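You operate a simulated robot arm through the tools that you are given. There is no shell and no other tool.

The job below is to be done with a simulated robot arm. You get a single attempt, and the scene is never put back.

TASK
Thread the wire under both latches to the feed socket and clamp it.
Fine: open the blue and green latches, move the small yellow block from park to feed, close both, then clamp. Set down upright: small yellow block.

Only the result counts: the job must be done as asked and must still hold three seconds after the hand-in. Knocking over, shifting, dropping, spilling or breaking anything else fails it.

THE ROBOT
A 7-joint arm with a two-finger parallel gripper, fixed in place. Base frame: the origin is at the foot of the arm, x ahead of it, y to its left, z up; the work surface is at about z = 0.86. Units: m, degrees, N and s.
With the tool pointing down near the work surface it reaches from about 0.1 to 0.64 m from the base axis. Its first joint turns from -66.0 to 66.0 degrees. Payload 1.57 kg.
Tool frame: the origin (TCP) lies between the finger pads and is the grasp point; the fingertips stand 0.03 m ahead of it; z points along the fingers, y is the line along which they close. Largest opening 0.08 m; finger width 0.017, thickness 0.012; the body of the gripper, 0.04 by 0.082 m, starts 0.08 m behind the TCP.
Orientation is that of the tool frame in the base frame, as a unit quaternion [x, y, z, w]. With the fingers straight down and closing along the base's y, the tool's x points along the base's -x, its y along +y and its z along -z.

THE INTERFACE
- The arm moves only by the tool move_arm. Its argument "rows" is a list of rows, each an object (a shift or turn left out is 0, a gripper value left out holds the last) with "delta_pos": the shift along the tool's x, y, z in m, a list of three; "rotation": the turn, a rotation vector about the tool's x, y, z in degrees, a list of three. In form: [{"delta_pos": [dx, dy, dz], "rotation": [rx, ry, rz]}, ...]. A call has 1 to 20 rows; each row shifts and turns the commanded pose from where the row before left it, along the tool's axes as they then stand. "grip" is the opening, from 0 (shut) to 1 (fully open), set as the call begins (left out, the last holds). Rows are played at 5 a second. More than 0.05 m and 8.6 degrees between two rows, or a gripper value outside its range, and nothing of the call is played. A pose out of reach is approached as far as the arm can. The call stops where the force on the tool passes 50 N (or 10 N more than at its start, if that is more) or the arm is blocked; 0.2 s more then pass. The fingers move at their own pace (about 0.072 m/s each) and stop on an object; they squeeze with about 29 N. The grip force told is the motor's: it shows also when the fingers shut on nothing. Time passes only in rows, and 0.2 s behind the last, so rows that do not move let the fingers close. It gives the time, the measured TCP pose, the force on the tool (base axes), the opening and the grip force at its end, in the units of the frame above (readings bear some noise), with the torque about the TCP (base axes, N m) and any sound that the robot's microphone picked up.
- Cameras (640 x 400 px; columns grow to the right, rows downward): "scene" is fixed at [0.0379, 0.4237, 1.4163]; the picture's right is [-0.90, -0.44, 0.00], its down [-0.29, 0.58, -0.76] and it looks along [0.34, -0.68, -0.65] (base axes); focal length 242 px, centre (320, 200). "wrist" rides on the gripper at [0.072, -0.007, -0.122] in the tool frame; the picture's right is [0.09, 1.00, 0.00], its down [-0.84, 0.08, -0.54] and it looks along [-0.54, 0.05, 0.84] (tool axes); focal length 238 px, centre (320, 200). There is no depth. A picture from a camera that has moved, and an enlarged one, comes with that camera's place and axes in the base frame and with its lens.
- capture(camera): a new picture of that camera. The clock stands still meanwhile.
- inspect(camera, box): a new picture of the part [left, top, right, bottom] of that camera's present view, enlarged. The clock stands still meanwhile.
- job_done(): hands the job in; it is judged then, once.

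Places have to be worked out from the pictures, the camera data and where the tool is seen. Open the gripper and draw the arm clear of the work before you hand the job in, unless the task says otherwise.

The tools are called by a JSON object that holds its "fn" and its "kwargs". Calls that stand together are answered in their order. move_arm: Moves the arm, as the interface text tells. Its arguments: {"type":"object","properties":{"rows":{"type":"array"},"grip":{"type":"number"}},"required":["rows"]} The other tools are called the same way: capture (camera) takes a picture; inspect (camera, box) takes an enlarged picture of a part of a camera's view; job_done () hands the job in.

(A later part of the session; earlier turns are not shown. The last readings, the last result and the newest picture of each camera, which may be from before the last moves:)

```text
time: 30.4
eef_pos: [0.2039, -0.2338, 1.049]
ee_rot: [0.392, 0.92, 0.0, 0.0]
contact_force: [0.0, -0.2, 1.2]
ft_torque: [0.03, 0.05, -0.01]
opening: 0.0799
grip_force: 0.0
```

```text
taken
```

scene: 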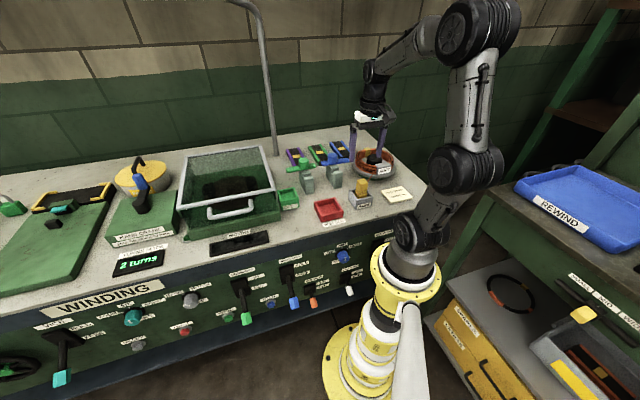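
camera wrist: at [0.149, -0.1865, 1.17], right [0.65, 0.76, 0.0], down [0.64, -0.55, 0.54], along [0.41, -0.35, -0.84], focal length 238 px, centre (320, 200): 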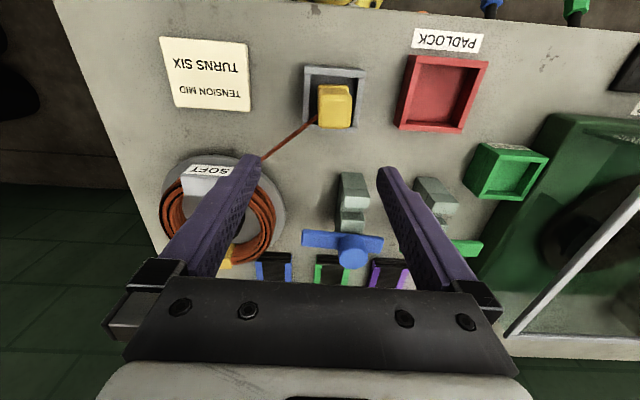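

Both latches look properly open. The block is in front of and slightly right of the tool axis. I'll zoom in on the block and on FEED to measure them.

{"fn": "inspect", "kwargs": {"camera": "wrist", "box": [270, 50, 390, 150]}}

{"fn": "inspect", "kwargs": {"camera": "wrist", "box": [440, 110, 580, 220]}}

{"fn": "inspect", "kwargs": {"camera": "scene", "box": [330, 165, 394, 215]}}

{"fn": "inspect", "kwargs": {"camera": "scene", "box": [262, 160, 326, 220]}}

```text
4.00 times, centred on (330, 100) of wrist
camera zoom: at [0.149, -0.1865, 1.17], right [0.65, 0.76, 0.0], down [0.64, -0.55, 0.54], along [0.41, -0.35, -0.84], focal length 953 px, centre (280, 600)
```

zoom: 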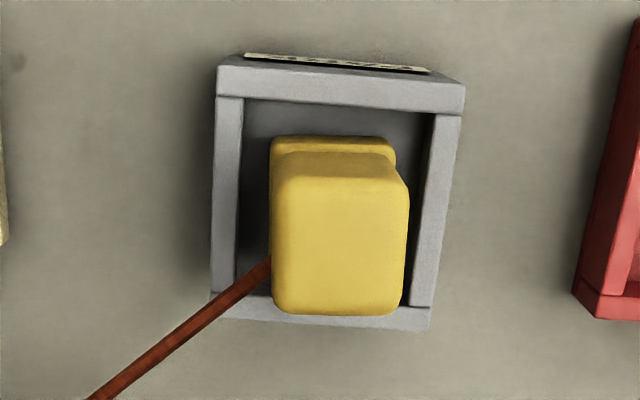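

```text
3.64 times, centred on (510, 165) of wrist
camera zoom: at [0.149, -0.1865, 1.17], right [0.65, 0.76, 0.0], down [0.64, -0.55, 0.54], along [0.41, -0.35, -0.84], focal length 867 px, centre (-371, 327)
```

zoom: 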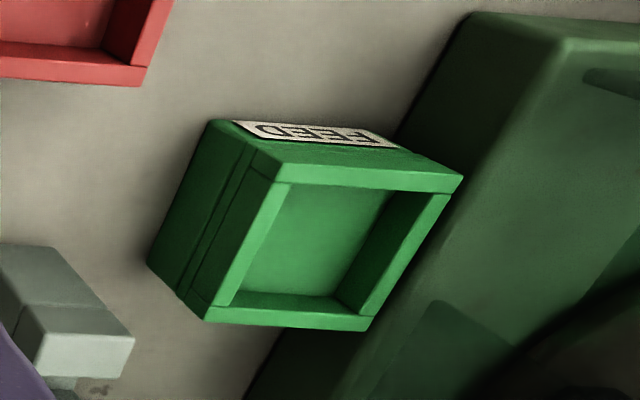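

```text
8.00 times, centred on (362, 190) of scene
camera zoom: at [0.0379, 0.4237, 1.4163], right [-0.9, -0.44, 0.0], down [-0.29, 0.58, -0.76], along [0.34, -0.68, -0.65], focal length 1939 px, centre (-16, 280)
```

zoom: 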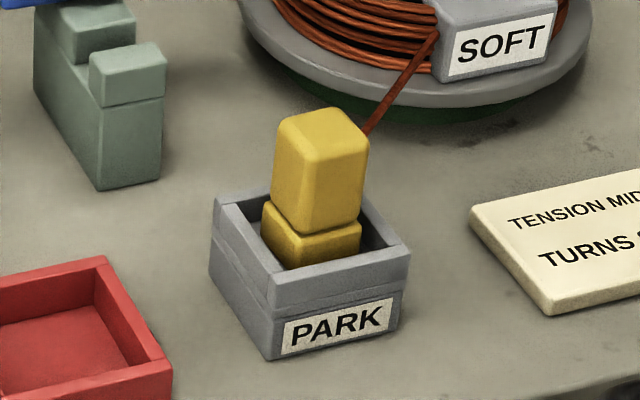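

```text
6.67 times, centred on (294, 190) of scene
camera zoom: at [0.0379, 0.4237, 1.4163], right [-0.9, -0.44, 0.0], down [-0.29, 0.58, -0.76], along [0.34, -0.68, -0.65], focal length 1616 px, centre (493, 267)
```

zoom: 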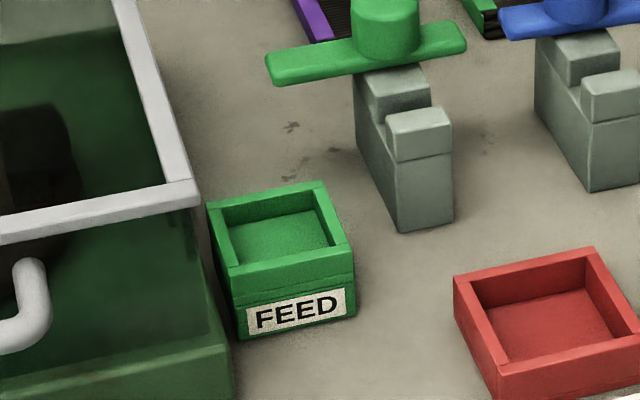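

The block's upper body is about 30 mm square with its top at z≈0.954, centred near (0.193, -0.208). The table angle works out to 45°, and the socket rim is at about z 0.89. FEED sits close to the enclosure, so I'll grip front-to-back: turn the tool 91° and move above the block.

{"fn": "move_arm", "kwargs": {"rows": [{"rotation": [0, 0, -8.29]}, {"rotation": [0, 0, -8.29]}, {"rotation": [0, 0, -8.29]}, {"rotation": [0, 0, -8.29]}, {"rotation": [0, 0, -8.29]}, {"rotation": [0, 0, -8.29]}, {"rotation": [0, 0, -8.29]}, {"rotation": [0, 0, -8.29]}, {"rotation": [0, 0, -8.29]}, {"rotation": [0, 0, -8.29]}, {"rotation": [0, 0, -8.29]}, {"delta_pos": [-0.0102, 0.0263, 0]}, {}], "grip": 1}}

{"fn": "capture", "kwargs": {"camera": "wrist"}}

{"fn": "inspect", "kwargs": {"camera": "scene", "box": [310, 120, 420, 215]}}

```text
time: 33.2
eef_pos: [0.1929, -0.2093, 1.0505]
ee_rot: [-0.384, 0.923, 0.0, 0.0]
contact_force: [-0.1, 0.6, 1.1]
ft_torque: [-0.01, 0.02, 0.03]
opening: 0.08
grip_force: 0.2
```

```text
taken
camera wrist: at [0.1473, -0.2656, 1.1716], right [-0.77, 0.64, 0.0], down [0.54, 0.65, 0.54], along [0.35, 0.42, -0.84], focal length 238 px, centre (320, 200)
```

wrist: 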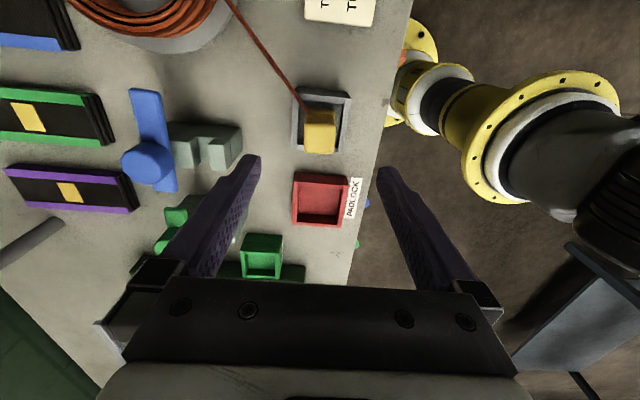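

```text
4.21 times, centred on (365, 168) of scene
camera zoom: at [0.0379, 0.4237, 1.4163], right [-0.9, -0.44, 0.0], down [-0.29, 0.58, -0.76], along [0.34, -0.68, -0.65], focal length 1021 px, centre (130, 337)
```

zoom: 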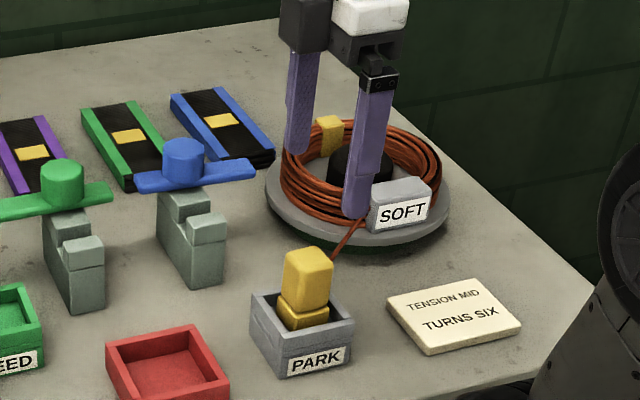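

The tool is aligned with the table at 225°. I'll zoom in on the block to fine-tune the alignment.

{"fn": "inspect", "kwargs": {"camera": "wrist", "box": [270, 80, 370, 165]}}

```text
4.71 times, centred on (320, 122) of wrist
camera zoom: at [0.1473, -0.2656, 1.1716], right [-0.77, 0.64, 0.0], down [0.54, 0.65, 0.54], along [0.35, 0.42, -0.84], focal length 1122 px, centre (320, 565)
```

zoom: 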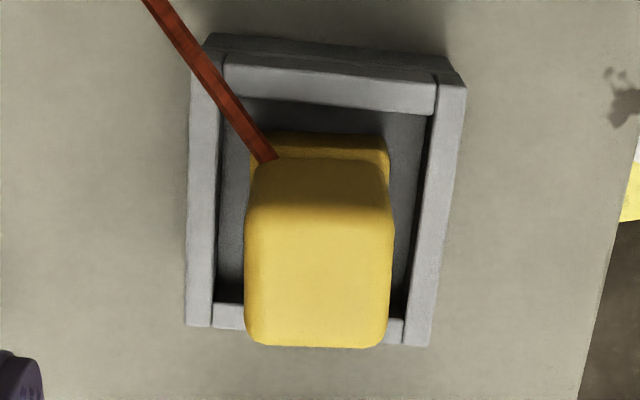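

The block is within about 1 mm of the tool axis. I'll descend so the tips stop just above the socket rim, with the TCP at z≈0.935.

{"fn": "move_arm", "kwargs": {"rows": [{"delta_pos": [0.001, -0.001, 0.03]}, {"delta_pos": [0, 0, 0.03]}, {"delta_pos": [0, 0, 0.03]}, {"delta_pos": [0, 0, 0.025]}, {}], "grip": 1}}

{"fn": "capture", "kwargs": {"camera": "wrist"}}

{"fn": "inspect", "kwargs": {"camera": "scene", "box": [320, 140, 400, 215]}}

```text
time: 34.4
eef_pos: [0.1925, -0.2108, 0.9356]
ee_rot: [-0.383, 0.924, 0.0, 0.0]
contact_force: [0.1, 0.3, 0.7]
ft_torque: [0.01, -0.02, 0.0]
opening: 0.0801
grip_force: 0.0
```

```text
taken
camera wrist: at [0.1472, -0.2662, 1.0572], right [-0.77, 0.64, 0.0], down [0.54, 0.65, 0.54], along [0.35, 0.42, -0.84], focal length 238 px, centre (320, 200)
```

wrist: 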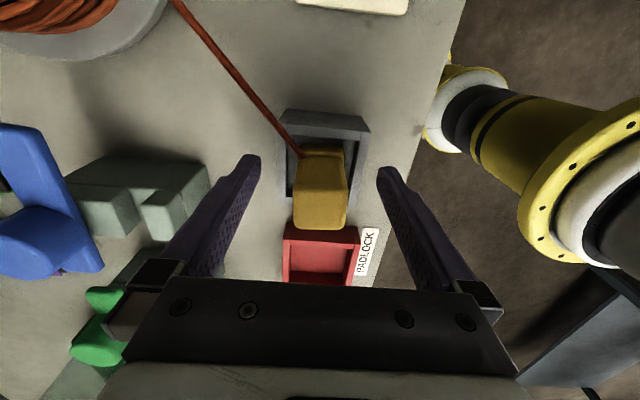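

```text
5.33 times, centred on (360, 178) of scene
camera zoom: at [0.038, 0.4237, 1.4163], right [-0.9, -0.44, 0.0], down [-0.29, 0.58, -0.76], along [0.34, -0.68, -0.65], focal length 1293 px, centre (107, 320)
```

zoom: 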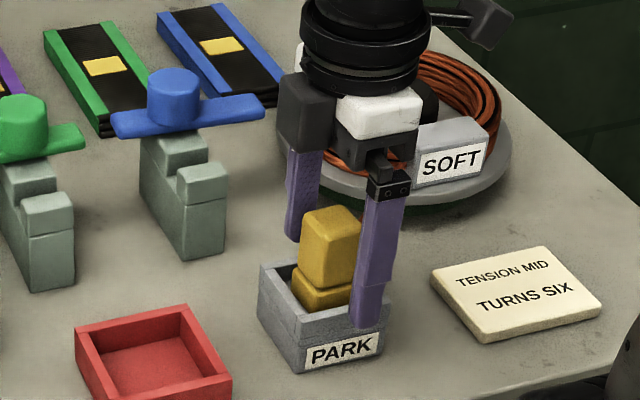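

The block is centred between the fingers and the tips are above the rim. I'll close on it.

{"fn": "move_arm", "kwargs": {"rows": [{}, {}, {}, {}], "grip": 0}}

{"fn": "capture", "kwargs": {"camera": "wrist"}}

```text
time: 35.4
eef_pos: [0.1934, -0.2103, 0.9366]
ee_rot: [-0.383, 0.924, 0.0, 0.001]
contact_force: [-0.1, 0.3, -0.2]
ft_torque: [0.01, -0.01, 0.0]
opening: 0.031
grip_force: 29.3
```

```text
taken
camera wrist: at [0.1472, -0.2663, 1.0575], right [-0.77, 0.64, 0.0], down [0.54, 0.65, 0.54], along [0.35, 0.42, -0.84], focal length 238 px, centre (320, 200)
```

wrist: 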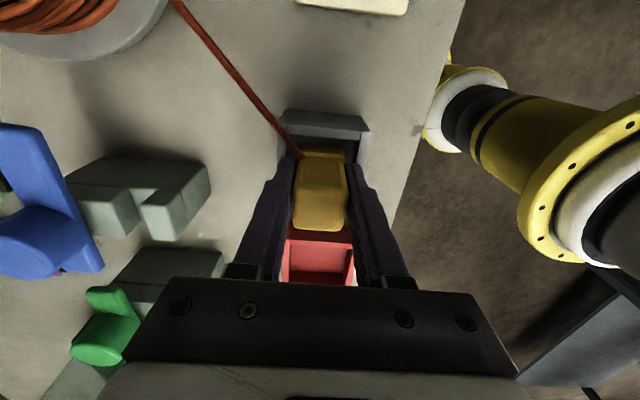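

The block is gripped at 31 mm with 29 N. I'll lift it 0.10 m straight up out of PARK and check that it comes along.

{"fn": "move_arm", "kwargs": {"rows": [{"delta_pos": [0, 0, -0.015]}, {"delta_pos": [0, 0, -0.02]}, {"delta_pos": [0, 0, -0.03]}, {"delta_pos": [0, 0, -0.035]}, {}]}}

{"fn": "capture", "kwargs": {"camera": "wrist"}}

{"fn": "inspect", "kwargs": {"camera": "scene", "box": [270, 120, 410, 215]}}

```text
time: 36.6
eef_pos: [0.1913, -0.2097, 1.0372]
ee_rot: [-0.383, 0.924, 0.0, 0.0]
contact_force: [-0.1, 0.3, -0.9]
ft_torque: [0.02, 0.0, -0.03]
opening: 0.031
grip_force: 28.8
```

```text
taken
camera wrist: at [0.1459, -0.2658, 1.1586], right [-0.77, 0.64, 0.0], down [0.54, 0.65, 0.54], along [0.35, 0.42, -0.84], focal length 238 px, centre (320, 200)
```

wrist: 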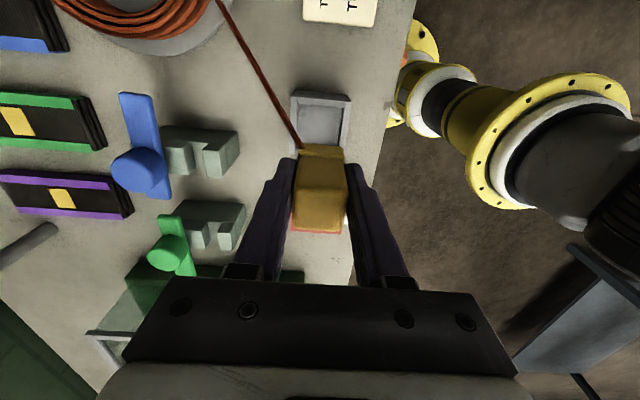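

```text
4.21 times, centred on (340, 168) of scene
camera zoom: at [0.0379, 0.4237, 1.4163], right [-0.9, -0.44, 0.0], down [-0.29, 0.58, -0.76], along [0.34, -0.68, -0.65], focal length 1021 px, centre (236, 337)
```

zoom: 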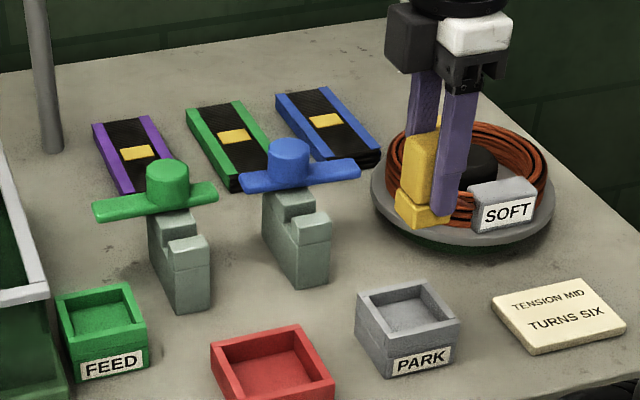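

The block came up cleanly with the wire attached. I'll carry it at this height to a hover over FEED.

{"fn": "move_arm", "kwargs": {"rows": [{"delta_pos": [-0.03, -0.01, 0]}, {"delta_pos": [-0.04, -0.0136, 0]}, {"delta_pos": [-0.04, -0.0136, 0]}, {"delta_pos": [-0.04, -0.0136, 0]}, {"delta_pos": [-0.04, -0.0136, 0]}, {"delta_pos": [-0.03, -0.011, 0]}, {"delta_pos": [-0.015, -0.005, 0]}, {}]}}

{"fn": "capture", "kwargs": {"camera": "wrist"}}

{"fn": "inspect", "kwargs": {"camera": "scene", "box": [240, 120, 380, 215]}}

```text
time: 38.4
eef_pos: [0.4162, -0.1014, 1.0339]
ee_rot: [-0.383, 0.924, 0.0, 0.0]
contact_force: [-0.1, -0.1, -1.3]
ft_torque: [0.02, 0.02, 0.01]
opening: 0.0311
grip_force: 28.6
```

```text
taken
camera wrist: at [0.3699, -0.1571, 1.1552], right [-0.77, 0.64, 0.0], down [0.54, 0.65, 0.54], along [0.35, 0.42, -0.84], focal length 238 px, centre (320, 200)
```

wrist: 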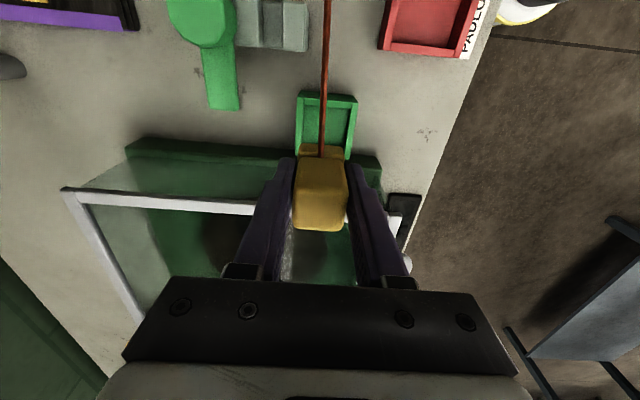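

```text
4.21 times, centred on (310, 168) of scene
camera zoom: at [0.038, 0.4237, 1.4163], right [-0.9, -0.44, 0.0], down [-0.29, 0.58, -0.76], along [0.34, -0.68, -0.65], focal length 1021 px, centre (362, 337)
```

zoom: 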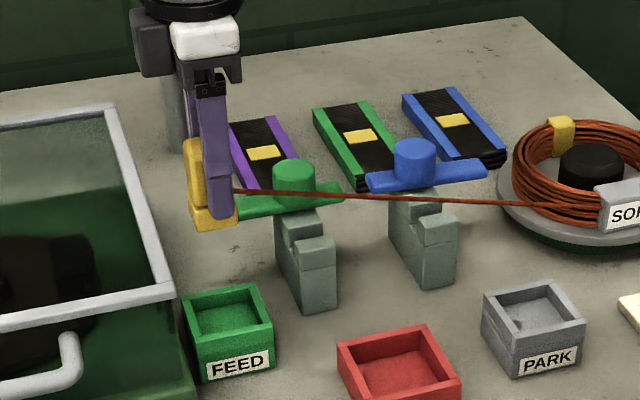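

FEED shows at about (327, 122). PARK appeared at about (321, 121) when the block was over it, so I need to shift a few mm toward the front. I'll zoom in for exact numbers.

{"fn": "inspect", "kwargs": {"camera": "wrist", "box": [270, 80, 380, 170]}}

```text
4.44 times, centred on (325, 125) of wrist
camera zoom: at [0.3699, -0.1571, 1.1552], right [-0.77, 0.64, 0.0], down [0.54, 0.65, 0.54], along [0.35, 0.42, -0.84], focal length 1059 px, centre (298, 533)
```

zoom: 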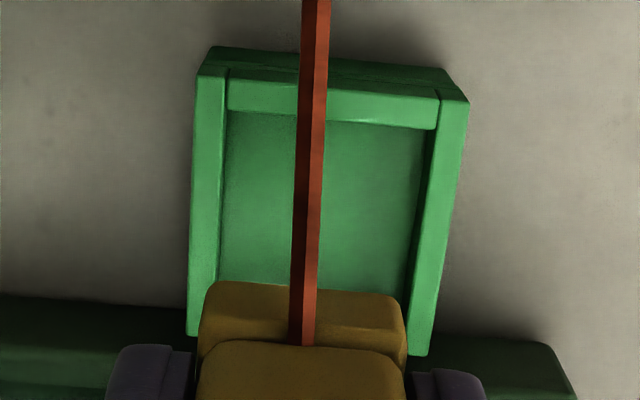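

By comparing with the PARK view, FEED's centre is 0.2208/0.1134 m from the PARK grasp point, so about (0.414, -0.097). I'll shift about 4.7 mm and lower most of the way.

{"fn": "move_arm", "kwargs": {"rows": [{"delta_pos": [-0.0016, 0.0044, 0]}, {"delta_pos": [0, 0, 0.02]}, {"delta_pos": [0, 0, 0.02]}, {"delta_pos": [0, 0, 0.01]}, {}]}}

{"fn": "capture", "kwargs": {"camera": "wrist"}}

{"fn": "inspect", "kwargs": {"camera": "scene", "box": [250, 140, 350, 215]}}

```text
time: 39.6
eef_pos: [0.4129, -0.097, 0.9857]
ee_rot: [-0.383, 0.924, 0.0, 0.0]
contact_force: [0.0, 0.4, -0.7]
ft_torque: [0.01, -0.03, 0.0]
opening: 0.0312
grip_force: 28.8
```

```text
taken
camera wrist: at [0.3676, -0.1523, 1.1067], right [-0.77, 0.64, 0.0], down [0.54, 0.65, 0.54], along [0.35, 0.42, -0.84], focal length 238 px, centre (320, 200)
```

wrist: 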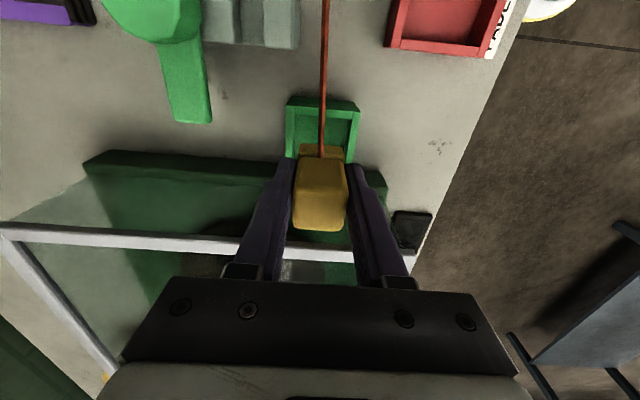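

```text
5.33 times, centred on (300, 178) of scene
camera zoom: at [0.038, 0.4237, 1.4163], right [-0.9, -0.44, 0.0], down [-0.29, 0.58, -0.76], along [0.34, -0.68, -0.65], focal length 1293 px, centre (427, 320)
```

zoom: 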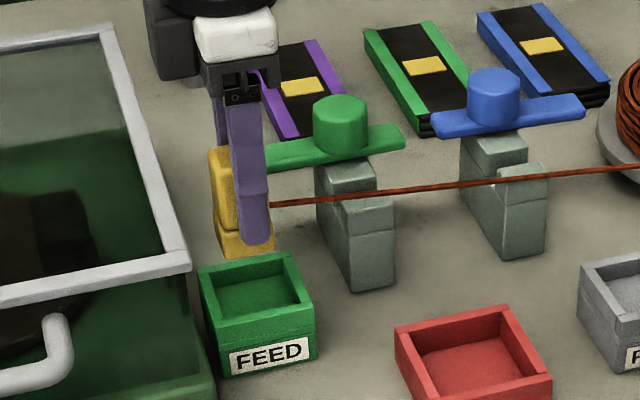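

The block is over the FEED opening. I'll lower it into the socket and finish in small steps to feel for the floor, which I expect at TCP z≈0.937.

{"fn": "move_arm", "kwargs": {"rows": [{"delta_pos": [0, 0, 0.012]}, {"delta_pos": [0, 0, 0.012]}, {"delta_pos": [0, 0, 0.01]}, {"delta_pos": [0, 0, 0.006]}, {}]}}

{"fn": "capture", "kwargs": {"camera": "wrist"}}

{"fn": "inspect", "kwargs": {"camera": "scene", "box": [250, 140, 350, 215]}}

```text
time: 40.8
eef_pos: [0.411, -0.0971, 0.9427]
ee_rot: [-0.383, 0.924, 0.0, -0.001]
contact_force: [0.1, 0.3, -0.6]
ft_torque: [-0.01, 0.01, 0.01]
opening: 0.0308
grip_force: 28.7
```

```text
taken
camera wrist: at [0.3666, -0.1528, 1.0649], right [-0.77, 0.64, 0.0], down [0.54, 0.65, 0.54], along [0.35, 0.42, -0.84], focal length 238 px, centre (320, 200)
```

wrist: 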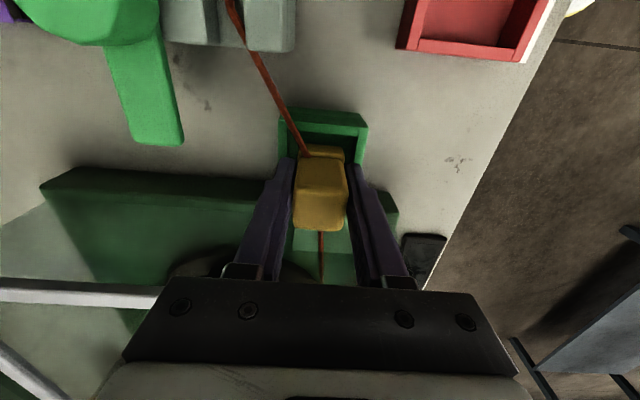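

```text
5.33 times, centred on (300, 178) of scene
camera zoom: at [0.038, 0.4237, 1.4163], right [-0.9, -0.44, 0.0], down [-0.29, 0.58, -0.76], along [0.34, -0.68, -0.65], focal length 1293 px, centre (427, 320)
```

zoom: 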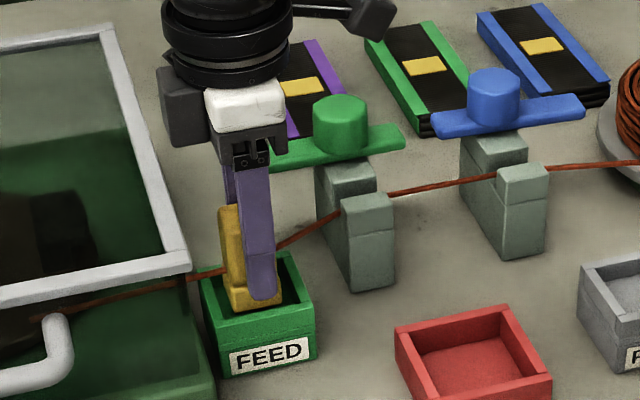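

The wire now drops into both latch grooves and continues into the enclosure. I'll lower the last few mm until the block touches the floor.

{"fn": "move_arm", "kwargs": {"rows": [{"delta_pos": [0, 0, 0.002]}, {"delta_pos": [0, 0, 0.002]}, {"delta_pos": [0, 0, 0.002]}, {}]}}

```text
time: 41.8
eef_pos: [0.4124, -0.0969, 0.9382]
ee_rot: [-0.383, 0.924, 0.0, 0.0]
contact_force: [0.4, 0.2, -0.7]
ft_torque: [0.02, 0.0, -0.02]
opening: 0.0311
grip_force: 28.9
```

No floor contact yet at z = 0.938, so I'll go on down in 1 mm steps.

{"fn": "move_arm", "kwargs": {"rows": [{"delta_pos": [0, 0, 0.001]}, {"delta_pos": [0, 0, 0.001]}, {"delta_pos": [0, 0, 0.001]}, {}]}}

{"fn": "inspect", "kwargs": {"camera": "wrist", "box": [240, 90, 400, 250]}}

```text
time: 42.8
eef_pos: [0.4141, -0.0977, 0.9368]
ee_rot: [-0.383, 0.924, 0.0, 0.0]
contact_force: [1.0, -0.2, -1.7]
ft_torque: [-0.02, -0.02, -0.04]
opening: 0.0309
grip_force: 28.7
```

```text
2.50 times, centred on (320, 170) of wrist
camera zoom: at [0.3685, -0.1527, 1.0575], right [-0.77, 0.64, 0.0], down [0.54, 0.65, 0.54], along [0.35, 0.42, -0.84], focal length 596 px, centre (320, 275)
```

zoom: 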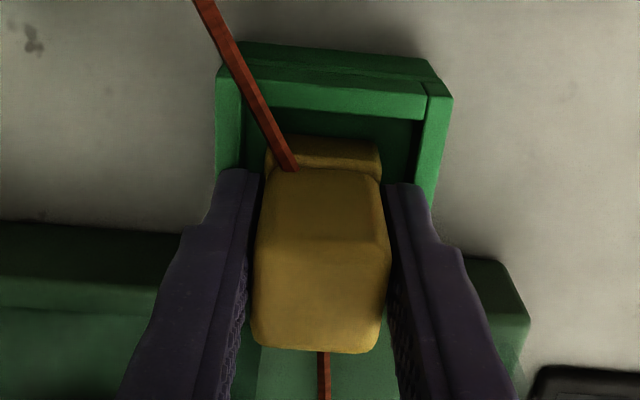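

In commanded terms I'm still 1 mm above the PARK grasp height. I'll lower 2 mm more to seat the block.

{"fn": "move_arm", "kwargs": {"rows": [{"delta_pos": [0, 0, 0.001]}, {"delta_pos": [0, 0, 0.001]}, {}]}}

```text
time: 43.6
eef_pos: [0.4148, -0.0961, 0.9359]
ee_rot: [-0.383, 0.924, -0.001, 0.002]
contact_force: [-3.1, 1.3, 14.9]
ft_torque: [0.08, 0.2, 0.02]
opening: 0.031
grip_force: 29.5
```

The block is seated, with 15 N upward contact. I'll ease off 1 mm and open the fingers partway to release it.

{"fn": "move_arm", "kwargs": {"rows": [{"delta_pos": [0, 0, -0.001]}, {}]}}

{"fn": "move_arm", "kwargs": {"rows": [{}, {}, {}], "grip": 0.68}}

{"fn": "capture", "kwargs": {"camera": "wrist"}}

{"fn": "inspect", "kwargs": {"camera": "scene", "box": [250, 140, 350, 215]}}

```text
time: 44.2
eef_pos: [0.4136, -0.097, 0.9353]
ee_rot: [-0.383, 0.924, -0.001, 0.0]
contact_force: [-0.5, -1.2, 11.3]
ft_torque: [-0.09, -0.02, 0.03]
opening: 0.0308
grip_force: 28.9
```

```text
time: 45.0
eef_pos: [0.4145, -0.0968, 0.9349]
ee_rot: [-0.384, 0.924, -0.001, 0.0]
contact_force: [-0.1, 0.6, 0.6]
ft_torque: [0.0, 0.04, 0.0]
opening: 0.0547
grip_force: 0.0
```

```text
taken
camera wrist: at [0.3682, -0.1524, 1.0566], right [-0.77, 0.64, 0.0], down [0.54, 0.65, 0.54], along [0.35, 0.42, -0.84], focal length 238 px, centre (320, 200)
```

wrist: 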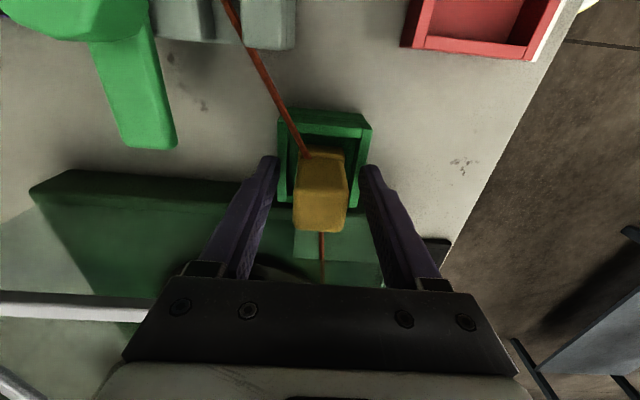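

```text
5.33 times, centred on (300, 178) of scene
camera zoom: at [0.038, 0.4237, 1.4163], right [-0.9, -0.44, 0.0], down [-0.29, 0.58, -0.76], along [0.34, -0.68, -0.65], focal length 1293 px, centre (427, 320)
```

zoom: 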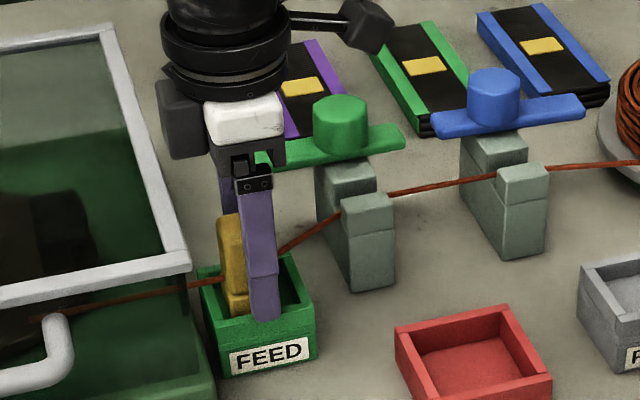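

The block stands free and upright in FEED. I'll rise straight up, then move over the green knob.

{"fn": "move_arm", "kwargs": {"rows": [{"delta_pos": [0, 0, -0.02]}, {"delta_pos": [0, 0, -0.03]}, {"delta_pos": [0, 0, -0.04]}, {"delta_pos": [0, 0, -0.025]}, {"delta_pos": [0.0283, -0.0304, 0]}, {"delta_pos": [0.0283, -0.0304, 0]}, {"delta_pos": [0.0283, -0.0304, 0]}, {}]}}

{"fn": "capture", "kwargs": {"camera": "wrist"}}

{"fn": "inspect", "kwargs": {"camera": "scene", "box": [250, 140, 350, 215]}}

```text
time: 46.8
eef_pos: [0.4176, -0.2211, 1.0515]
ee_rot: [-0.384, 0.923, -0.001, 0.001]
contact_force: [0.1, -0.2, -0.3]
ft_torque: [-0.02, -0.02, -0.03]
opening: 0.0545
grip_force: 0.0
```

```text
taken
camera wrist: at [0.3717, -0.2776, 1.173], right [-0.77, 0.64, 0.0], down [0.54, 0.65, 0.54], along [0.35, 0.42, -0.84], focal length 238 px, centre (320, 200)
```

wrist: 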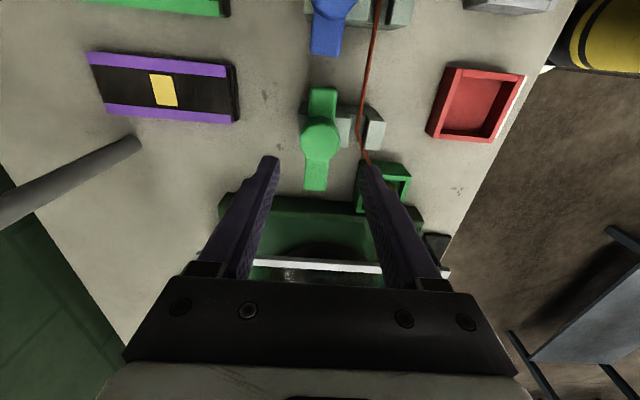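

```text
5.33 times, centred on (300, 178) of scene
camera zoom: at [0.038, 0.4236, 1.4163], right [-0.9, -0.44, 0.0], down [-0.29, 0.58, -0.76], along [0.34, -0.68, -0.65], focal length 1293 px, centre (427, 320)
```

zoom: 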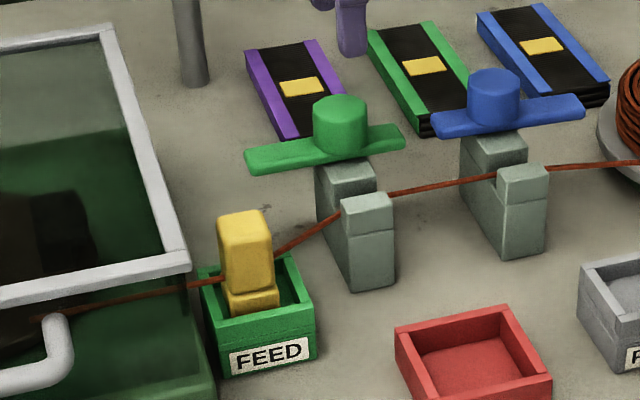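

The block is upright in FEED and the wire lies in both grooves. I'll turn the tool back so the fingers straddle the green bar as they did when I opened it.

{"fn": "move_arm", "kwargs": {"rows": [{"rotation": [0, 0, 8.3]}, {"rotation": [0, 0, 8.3]}, {"rotation": [0, 0, 8.3]}, {"rotation": [0, 0, 8.3]}, {"rotation": [0, 0, 8.3]}, {"rotation": [0, 0, 8.3]}, {"rotation": [0, 0, 8.3]}, {"rotation": [0, 0, 8.3]}, {"rotation": [0, 0, 8.3]}, {"rotation": [0, 0, 8.3]}, {"rotation": [0, 0, 8.3]}, {"rotation": [0, 0, 8.3]}, {"rotation": [0, 0, 8.3]}, {"rotation": [0, 0, 8.3]}, {"rotation": [0, 0, 8.3]}, {"rotation": [0, 0, 8.3]}, {"rotation": [0, 0, 8.3]}, {"rotation": [0, 0, 8.3]}, {"rotation": [0, 0, 8.3]}, {"rotation": [0, 0, 8.3]}], "grip": 1}}

{"fn": "move_arm", "kwargs": {"rows": [{"rotation": [0, 0, 8.3]}, {}]}}

{"fn": "capture", "kwargs": {"camera": "wrist"}}

```text
time: 51.0
eef_pos: [0.4188, -0.2215, 1.05]
ee_rot: [0.871, 0.492, 0.0, 0.0]
contact_force: [0.5, 0.1, 0.4]
ft_torque: [0.01, 0.06, 0.0]
opening: 0.0799
grip_force: 0.0
```

```text
time: 51.6
eef_pos: [0.4176, -0.2212, 1.0511]
ee_rot: [0.904, 0.427, 0.0, 0.0]
contact_force: [-0.1, 0.0, -1.0]
ft_torque: [-0.02, 0.02, 0.03]
opening: 0.08
grip_force: 0.0
```

```text
taken
camera wrist: at [0.4592, -0.1622, 1.1717], right [0.83, -0.56, 0.0], down [-0.47, -0.7, 0.54], along [-0.3, -0.45, -0.84], focal length 238 px, centre (320, 200)
```

wrist: 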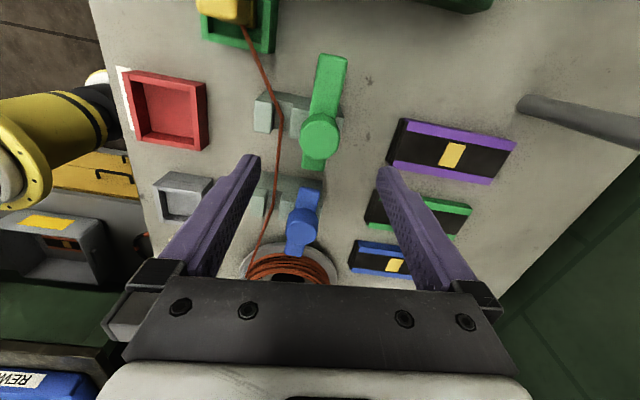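

The knob is on the tool axis. I'll narrow the fingers to 54 mm, a width I know is collision-free here, and descend to the earlier grip height.

{"fn": "move_arm", "kwargs": {"rows": [{}, {"delta_pos": [0, 0, 0.025]}, {"delta_pos": [0, 0, 0.025]}, {"delta_pos": [0, 0, 0.025]}, {"delta_pos": [0, 0, 0.011]}, {}], "grip": 0.68}}

{"fn": "capture", "kwargs": {"camera": "wrist"}}

```text
time: 53.0
eef_pos: [0.416, -0.2207, 0.9645]
ee_rot: [0.904, 0.428, 0.0, 0.0]
contact_force: [0.5, -0.5, 0.0]
ft_torque: [-0.01, 0.01, 0.0]
opening: 0.0541
grip_force: 0.0
```

```text
taken
camera wrist: at [0.4585, -0.1612, 1.0866], right [0.83, -0.56, 0.0], down [-0.47, -0.7, 0.54], along [-0.3, -0.45, -0.84], focal length 238 px, centre (320, 200)
```

wrist: 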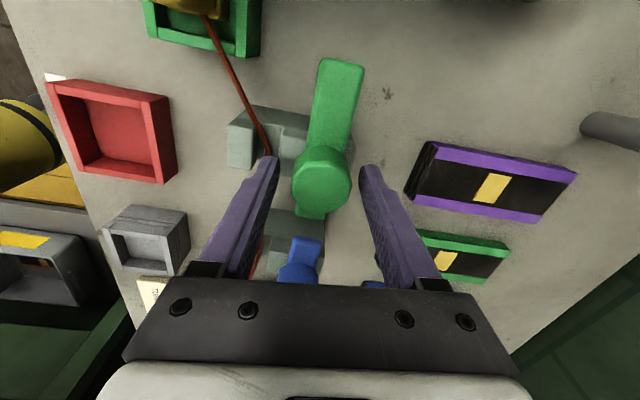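

The knob is centred, and the bar sits a few degrees past where I left it, so the full closing turn is about 90°. I'll grip it and start turning it closed.

{"fn": "move_arm", "kwargs": {"rows": [{}, {}, {}], "grip": 0}}

{"fn": "move_arm", "kwargs": {"rows": [{"rotation": [0, 0, -7]}, {"rotation": [0, 0, -7]}, {"rotation": [0, 0, -7]}, {"rotation": [0, 0, -7]}, {"rotation": [0, 0, -7]}, {"rotation": [0, 0, -7]}, {}]}}

{"fn": "capture", "kwargs": {"camera": "wrist"}}

```text
time: 53.8
eef_pos: [0.4187, -0.2205, 0.965]
ee_rot: [0.904, 0.428, 0.0, 0.0]
contact_force: [3.7, -3.3, -3.8]
ft_torque: [-0.14, -0.21, -0.01]
opening: 0.0374
grip_force: 43.0
```

```text
time: 55.4
eef_pos: [0.4186, -0.2216, 0.9648]
ee_rot: [0.689, 0.725, 0.001, 0.001]
contact_force: [3.2, 0.7, 5.0]
ft_torque: [0.39, -0.29, 0.03]
opening: 0.037
grip_force: 43.1
```

```text
taken
camera wrist: at [0.4086, -0.15, 1.0866], right [0.99, 0.14, 0.0], down [0.12, -0.83, 0.54], along [0.08, -0.54, -0.84], focal length 238 px, centre (320, 200)
```

wrist: 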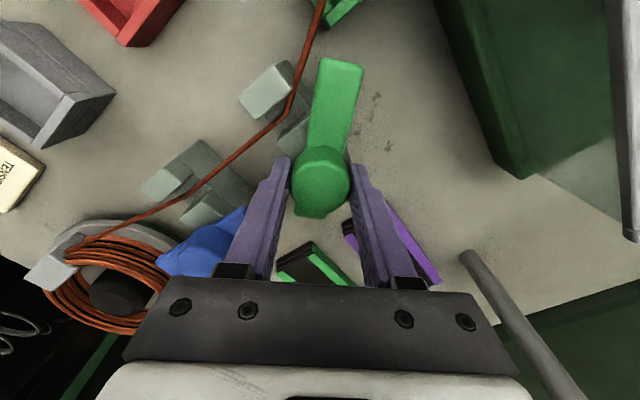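

The bar follows with the wire still in the groove. I'll continue toward closed.

{"fn": "move_arm", "kwargs": {"rows": [{"rotation": [0, 0, -7]}, {"rotation": [0, 0, -7]}, {"rotation": [0, 0, -7]}, {"rotation": [0, 0, -7]}, {"rotation": [0, 0, -7]}, {"rotation": [0, 0, -7]}, {"rotation": [0, 0, -6]}, {}]}}

{"fn": "inspect", "kwargs": {"camera": "wrist", "box": [260, 40, 380, 230]}}

{"fn": "inspect", "kwargs": {"camera": "scene", "box": [270, 140, 334, 190]}}

```text
time: 57.2
eef_pos: [0.4193, -0.2219, 0.9651]
ee_rot: [0.335, 0.942, 0.001, 0.0]
contact_force: [2.7, 6.8, 10.1]
ft_torque: [0.16, -0.54, 0.0]
opening: 0.0372
grip_force: 43.7
```

```text
2.11 times, centred on (320, 135) of wrist
camera zoom: at [0.3594, -0.181, 1.0866], right [0.56, 0.83, 0.0], down [0.7, -0.47, 0.54], along [0.45, -0.3, -0.84], focal length 502 px, centre (320, 337)
```

zoom: 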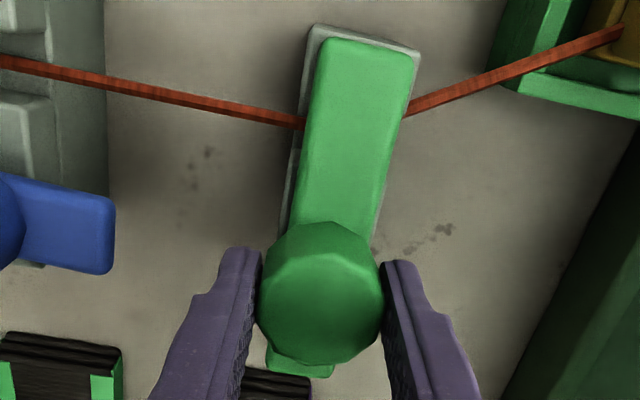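

```text
8.00 times, centred on (302, 165) of scene
camera zoom: at [0.0379, 0.4239, 1.4162], right [-0.9, -0.44, 0.0], down [-0.29, 0.58, -0.76], along [0.34, -0.68, -0.65], focal length 1939 px, centre (464, 480)
```

zoom: 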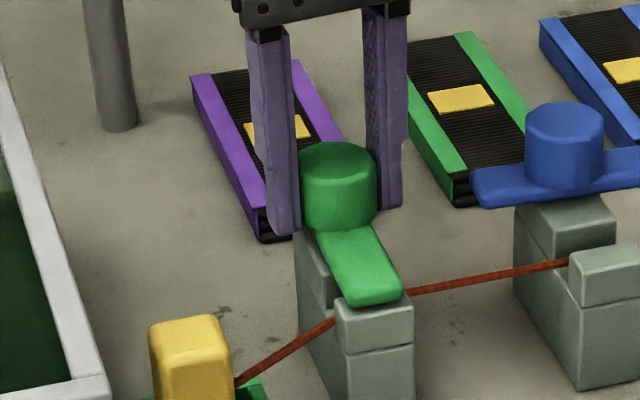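

Green looks closed over the wire. I'll compare it with the initial picture at the same zoom.

{"fn": "inspect", "kwargs": {"camera": "scene", "box": [285, 140, 349, 190]}}

{"fn": "inspect", "kwargs": {"camera": "wrist", "box": [290, 40, 370, 140]}}

```text
8.00 times, centred on (317, 165) of scene
camera zoom: at [0.0379, 0.4239, 1.4162], right [-0.9, -0.44, 0.0], down [-0.29, 0.58, -0.76], along [0.34, -0.68, -0.65], focal length 1939 px, centre (344, 480)
```

zoom: 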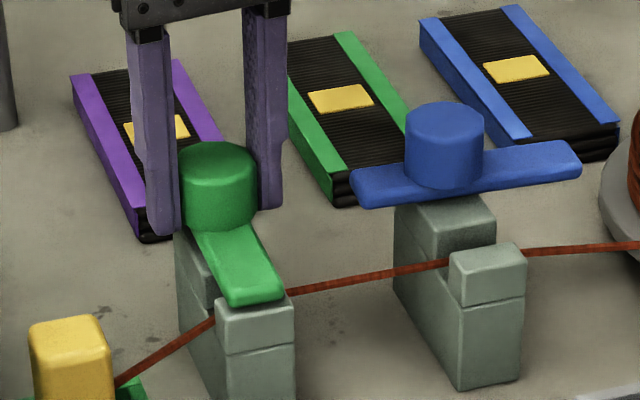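

```text
4.00 times, centred on (330, 90) of wrist
camera zoom: at [0.3594, -0.181, 1.0866], right [0.56, 0.83, 0.0], down [0.7, -0.47, 0.54], along [0.45, -0.3, -0.84], focal length 953 px, centre (280, 640)
```

zoom: 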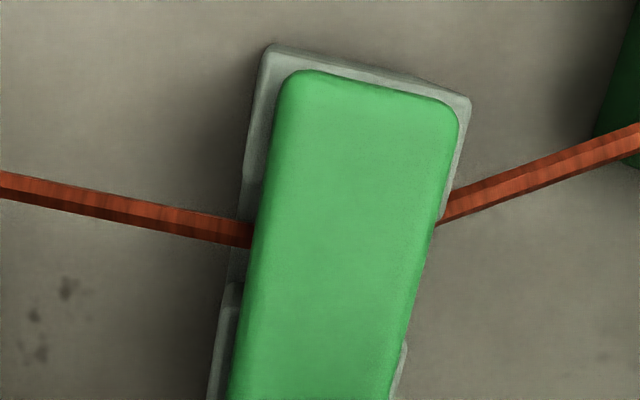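

The green bar is parallel to its post and over the wire, so it's closed. I'll open the fingers only slightly and lift straight off, to avoid disturbing it.

{"fn": "move_arm", "kwargs": {"rows": [{}, {}, {"delta_pos": [0, 0, -0.015]}, {"delta_pos": [0, 0, -0.03]}, {"delta_pos": [0, 0, -0.04]}, {}], "grip": 0.57}}

{"fn": "capture", "kwargs": {"camera": "wrist"}}

{"fn": "inspect", "kwargs": {"camera": "wrist", "box": [260, 60, 380, 200]}}

{"fn": "inspect", "kwargs": {"camera": "scene", "box": [285, 140, 349, 190]}}

```text
time: 58.6
eef_pos: [0.4151, -0.2193, 1.0499]
ee_rot: [0.336, 0.942, 0.0, 0.0]
contact_force: [-0.2, 0.2, -0.4]
ft_torque: [0.02, -0.01, 0.01]
opening: 0.0454
grip_force: 0.1
```

```text
taken
camera wrist: at [0.356, -0.1797, 1.1705], right [0.56, 0.83, 0.0], down [0.7, -0.47, 0.54], along [0.45, -0.3, -0.84], focal length 238 px, centre (320, 200)
```

wrist: 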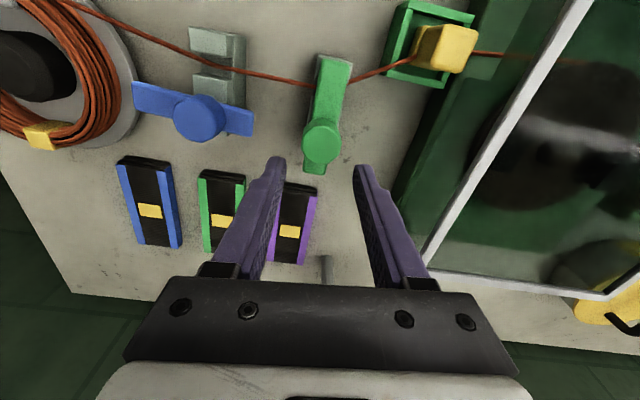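

```text
2.86 times, centred on (320, 130) of wrist
camera zoom: at [0.356, -0.1797, 1.1705], right [0.56, 0.83, 0.0], down [0.7, -0.47, 0.54], along [0.45, -0.3, -0.84], focal length 681 px, centre (320, 400)
```

zoom: 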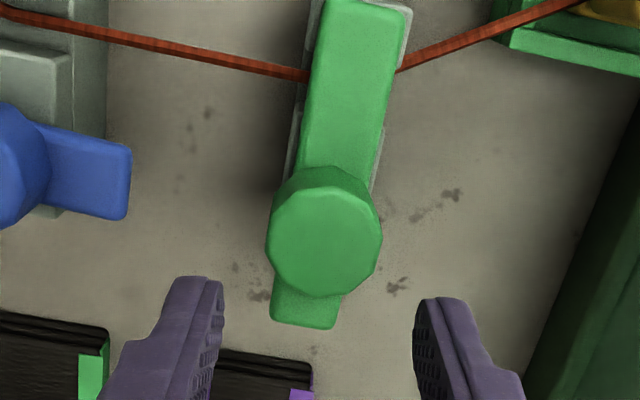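

```text
8.00 times, centred on (317, 165) of scene
camera zoom: at [0.0379, 0.4237, 1.4163], right [-0.9, -0.44, 0.0], down [-0.29, 0.58, -0.76], along [0.34, -0.68, -0.65], focal length 1939 px, centre (344, 480)
```

zoom: 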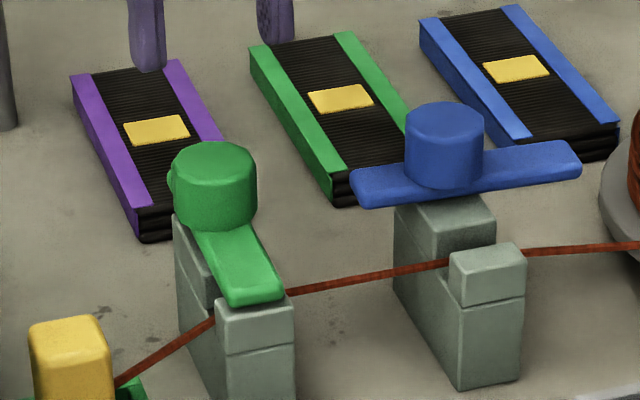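

Green is closed exactly as it was at first, with the wire under it. Next is blue: I'll move over its knob and turn the tool so the fingers straddle the bar.

{"fn": "move_arm", "kwargs": {"rows": [{"delta_pos": [0.0037, -0.0363, 0]}, {"delta_pos": [0.0037, -0.0363, 0]}, {"delta_pos": [0.0037, -0.0363, 0]}, {"rotation": [0, 0, -8.2]}, {"rotation": [0, 0, -8.2]}, {"rotation": [0, 0, -8.2]}, {"rotation": [0, 0, -8.2]}, {"rotation": [0, 0, -8.2]}, {"rotation": [0, 0, -8.2]}, {"rotation": [0, 0, -8.2]}, {"rotation": [0, 0, -8.2]}, {"rotation": [0, 0, -8.2]}, {"rotation": [0, 0, -8.2]}, {}], "grip": 0.68}}

{"fn": "capture", "kwargs": {"camera": "wrist"}}

{"fn": "inspect", "kwargs": {"camera": "wrist", "box": [260, 60, 380, 200]}}

```text
time: 61.6
eef_pos: [0.34, -0.2996, 1.0494]
ee_rot: [-0.365, 0.931, 0.001, 0.0]
contact_force: [0.1, -0.8, 1.0]
ft_torque: [-0.02, -0.02, 0.0]
opening: 0.0546
grip_force: 0.0
```

```text
taken
camera wrist: at [0.2923, -0.3527, 1.1708], right [-0.74, 0.67, 0.0], down [0.56, 0.63, 0.54], along [0.36, 0.4, -0.84], focal length 238 px, centre (320, 200)
```

wrist: 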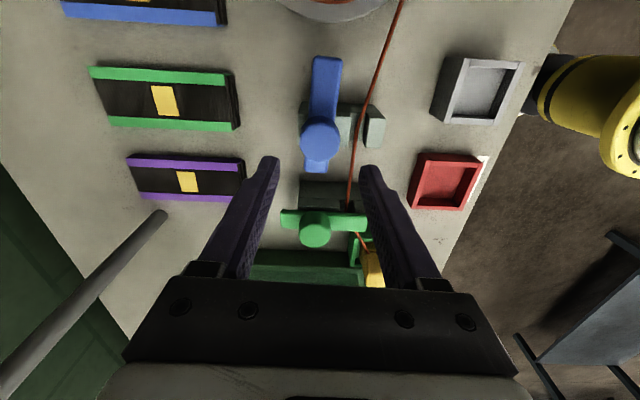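

```text
2.86 times, centred on (320, 130) of wrist
camera zoom: at [0.2923, -0.3527, 1.1708], right [-0.74, 0.67, 0.0], down [0.56, 0.63, 0.54], along [0.36, 0.4, -0.84], focal length 681 px, centre (320, 400)
```

zoom: 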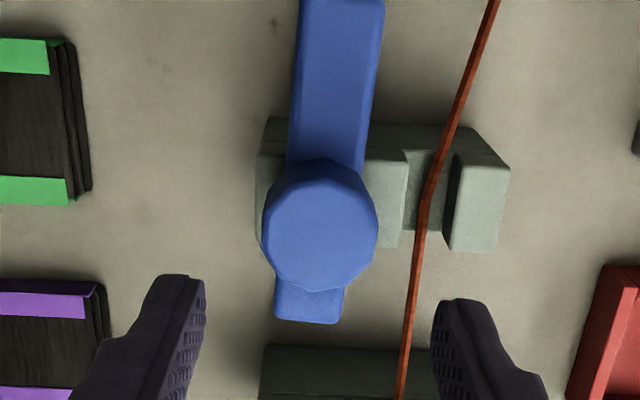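

The blue knob is aligned. I'll descend with the same narrow opening and grip it.

{"fn": "move_arm", "kwargs": {"rows": [{"delta_pos": [0, 0, 0.025]}, {"delta_pos": [0, 0, 0.025]}, {"delta_pos": [0, 0, 0.025]}, {"delta_pos": [0, 0, 0.01]}, {}], "grip": 0.68}}

{"fn": "move_arm", "kwargs": {"rows": [{}, {}, {}], "grip": 0}}

{"fn": "capture", "kwargs": {"camera": "wrist"}}

```text
time: 62.8
eef_pos: [0.3386, -0.2999, 0.9636]
ee_rot: [-0.364, 0.931, 0.0, 0.0]
contact_force: [-0.3, 0.3, 0.0]
ft_torque: [0.01, -0.02, -0.04]
opening: 0.0544
grip_force: 0.0
```

```text
time: 63.6
eef_pos: [0.3391, -0.2998, 0.9639]
ee_rot: [-0.364, 0.931, 0.0, 0.0]
contact_force: [-3.0, 3.4, 1.5]
ft_torque: [0.1, 0.11, 0.02]
opening: 0.0378
grip_force: 43.6
```

```text
taken
camera wrist: at [0.2916, -0.3539, 1.0851], right [-0.74, 0.67, 0.0], down [0.56, 0.62, 0.54], along [0.36, 0.4, -0.84], focal length 238 px, centre (320, 200)
```

wrist: 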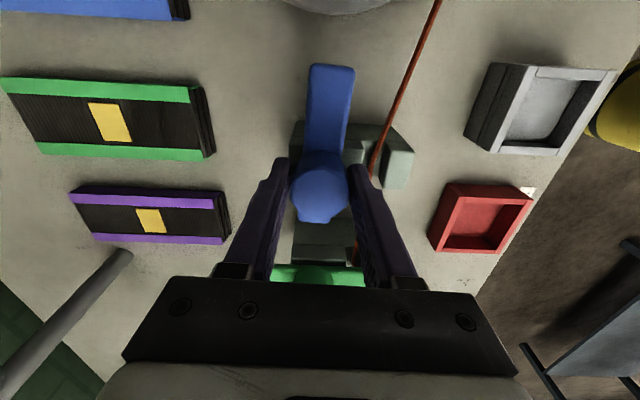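

Gripped. The bar needs about 85° of clockwise turn to close, so I'll turn it halfway first.

{"fn": "move_arm", "kwargs": {"rows": [{"rotation": [0, 0, 7]}, {"rotation": [0, 0, 7]}, {"rotation": [0, 0, 7]}, {"rotation": [0, 0, 7]}, {"rotation": [0, 0, 7]}, {"rotation": [0, 0, 7]}, {}]}}

{"fn": "move_arm", "kwargs": {"rows": [{"rotation": [0, 0, 7]}, {"rotation": [0, 0, 7]}, {"rotation": [0, 0, 7]}, {"rotation": [0, 0, 7]}, {"rotation": [0, 0, 7]}, {"rotation": [0, 0, 7]}, {}]}}

{"fn": "inspect", "kwargs": {"camera": "wrist", "box": [260, 40, 380, 230]}}

{"fn": "inspect", "kwargs": {"camera": "scene", "box": [285, 140, 349, 190]}}

```text
time: 65.2
eef_pos: [0.338, -0.298, 0.9638]
ee_rot: [-0.006, 1.0, 0.002, -0.003]
contact_force: [-20.7, 3.8, -5.4]
ft_torque: [-0.1, 0.38, -0.01]
opening: 0.0374
grip_force: 43.5
```

```text
time: 66.8
eef_pos: [0.3397, -0.298, 0.9638]
ee_rot: [0.353, 0.936, 0.002, -0.002]
contact_force: [-5.9, 9.2, -13.1]
ft_torque: [0.61, 0.7, -0.02]
opening: 0.0375
grip_force: 43.1
```

```text
2.11 times, centred on (320, 135) of wrist
camera zoom: at [0.2818, -0.2556, 1.0855], right [0.59, 0.81, 0.0], down [0.68, -0.5, 0.54], along [0.44, -0.32, -0.84], focal length 502 px, centre (320, 337)
```

zoom: 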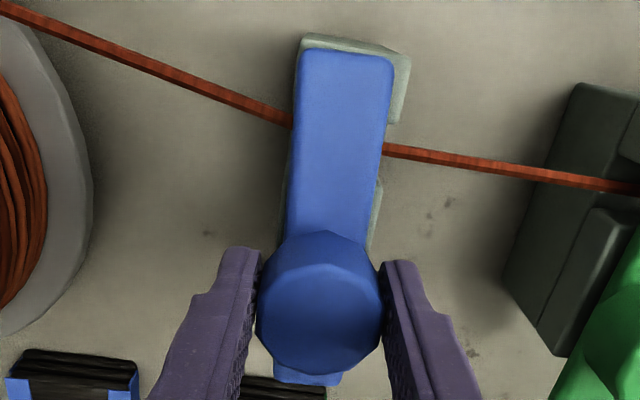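

```text
8.00 times, centred on (317, 165) of scene
camera zoom: at [0.0379, 0.4238, 1.4162], right [-0.9, -0.44, 0.0], down [-0.29, 0.58, -0.76], along [0.34, -0.68, -0.65], focal length 1939 px, centre (344, 480)
```

zoom: 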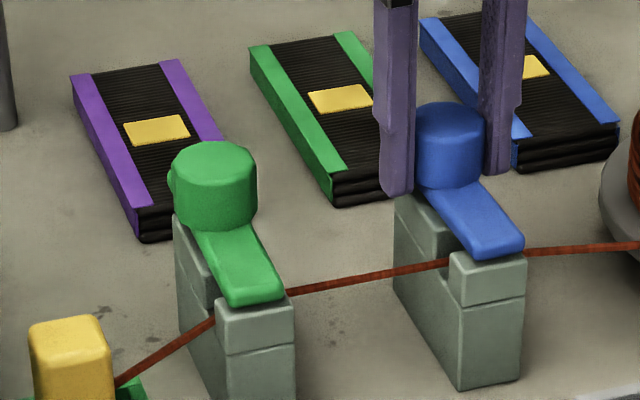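

Blue is still about 3° short of parallel, so I'll turn it 3° more and check again.

{"fn": "move_arm", "kwargs": {"rows": [{"rotation": [0, 0, 3]}, {}]}}

{"fn": "inspect", "kwargs": {"camera": "wrist", "box": [290, 40, 370, 160]}}

{"fn": "inspect", "kwargs": {"camera": "scene", "box": [285, 140, 349, 190]}}

```text
time: 67.4
eef_pos: [0.338, -0.2986, 0.9639]
ee_rot: [0.376, 0.927, 0.001, -0.003]
contact_force: [-6.9, 18.1, -10.1]
ft_torque: [0.39, 0.01, 0.61]
opening: 0.0371
grip_force: 42.8
```

```text
3.33 times, centred on (330, 100) of wrist
camera zoom: at [0.2841, -0.2527, 1.0855], right [0.63, 0.78, 0.0], down [0.66, -0.53, 0.54], along [0.42, -0.34, -0.84], focal length 794 px, centre (287, 533)
```

zoom: 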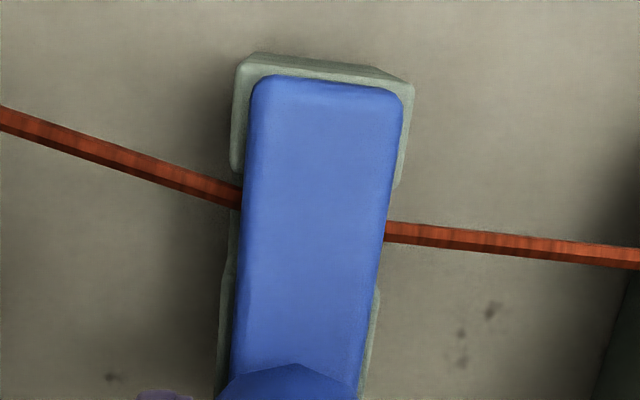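

```text
8.00 times, centred on (317, 165) of scene
camera zoom: at [0.0379, 0.4241, 1.4161], right [-0.9, -0.44, 0.0], down [-0.29, 0.58, -0.76], along [0.34, -0.68, -0.65], focal length 1939 px, centre (344, 480)
```

zoom: 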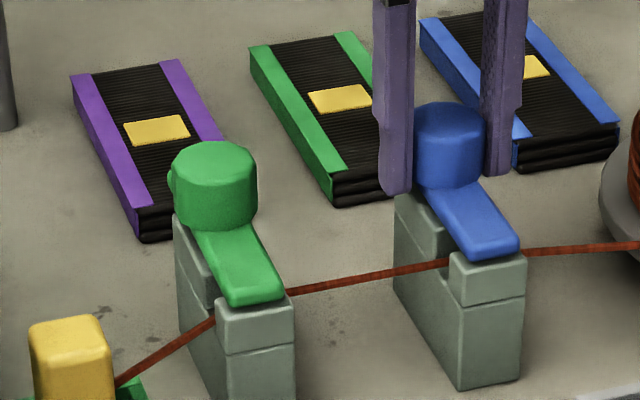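

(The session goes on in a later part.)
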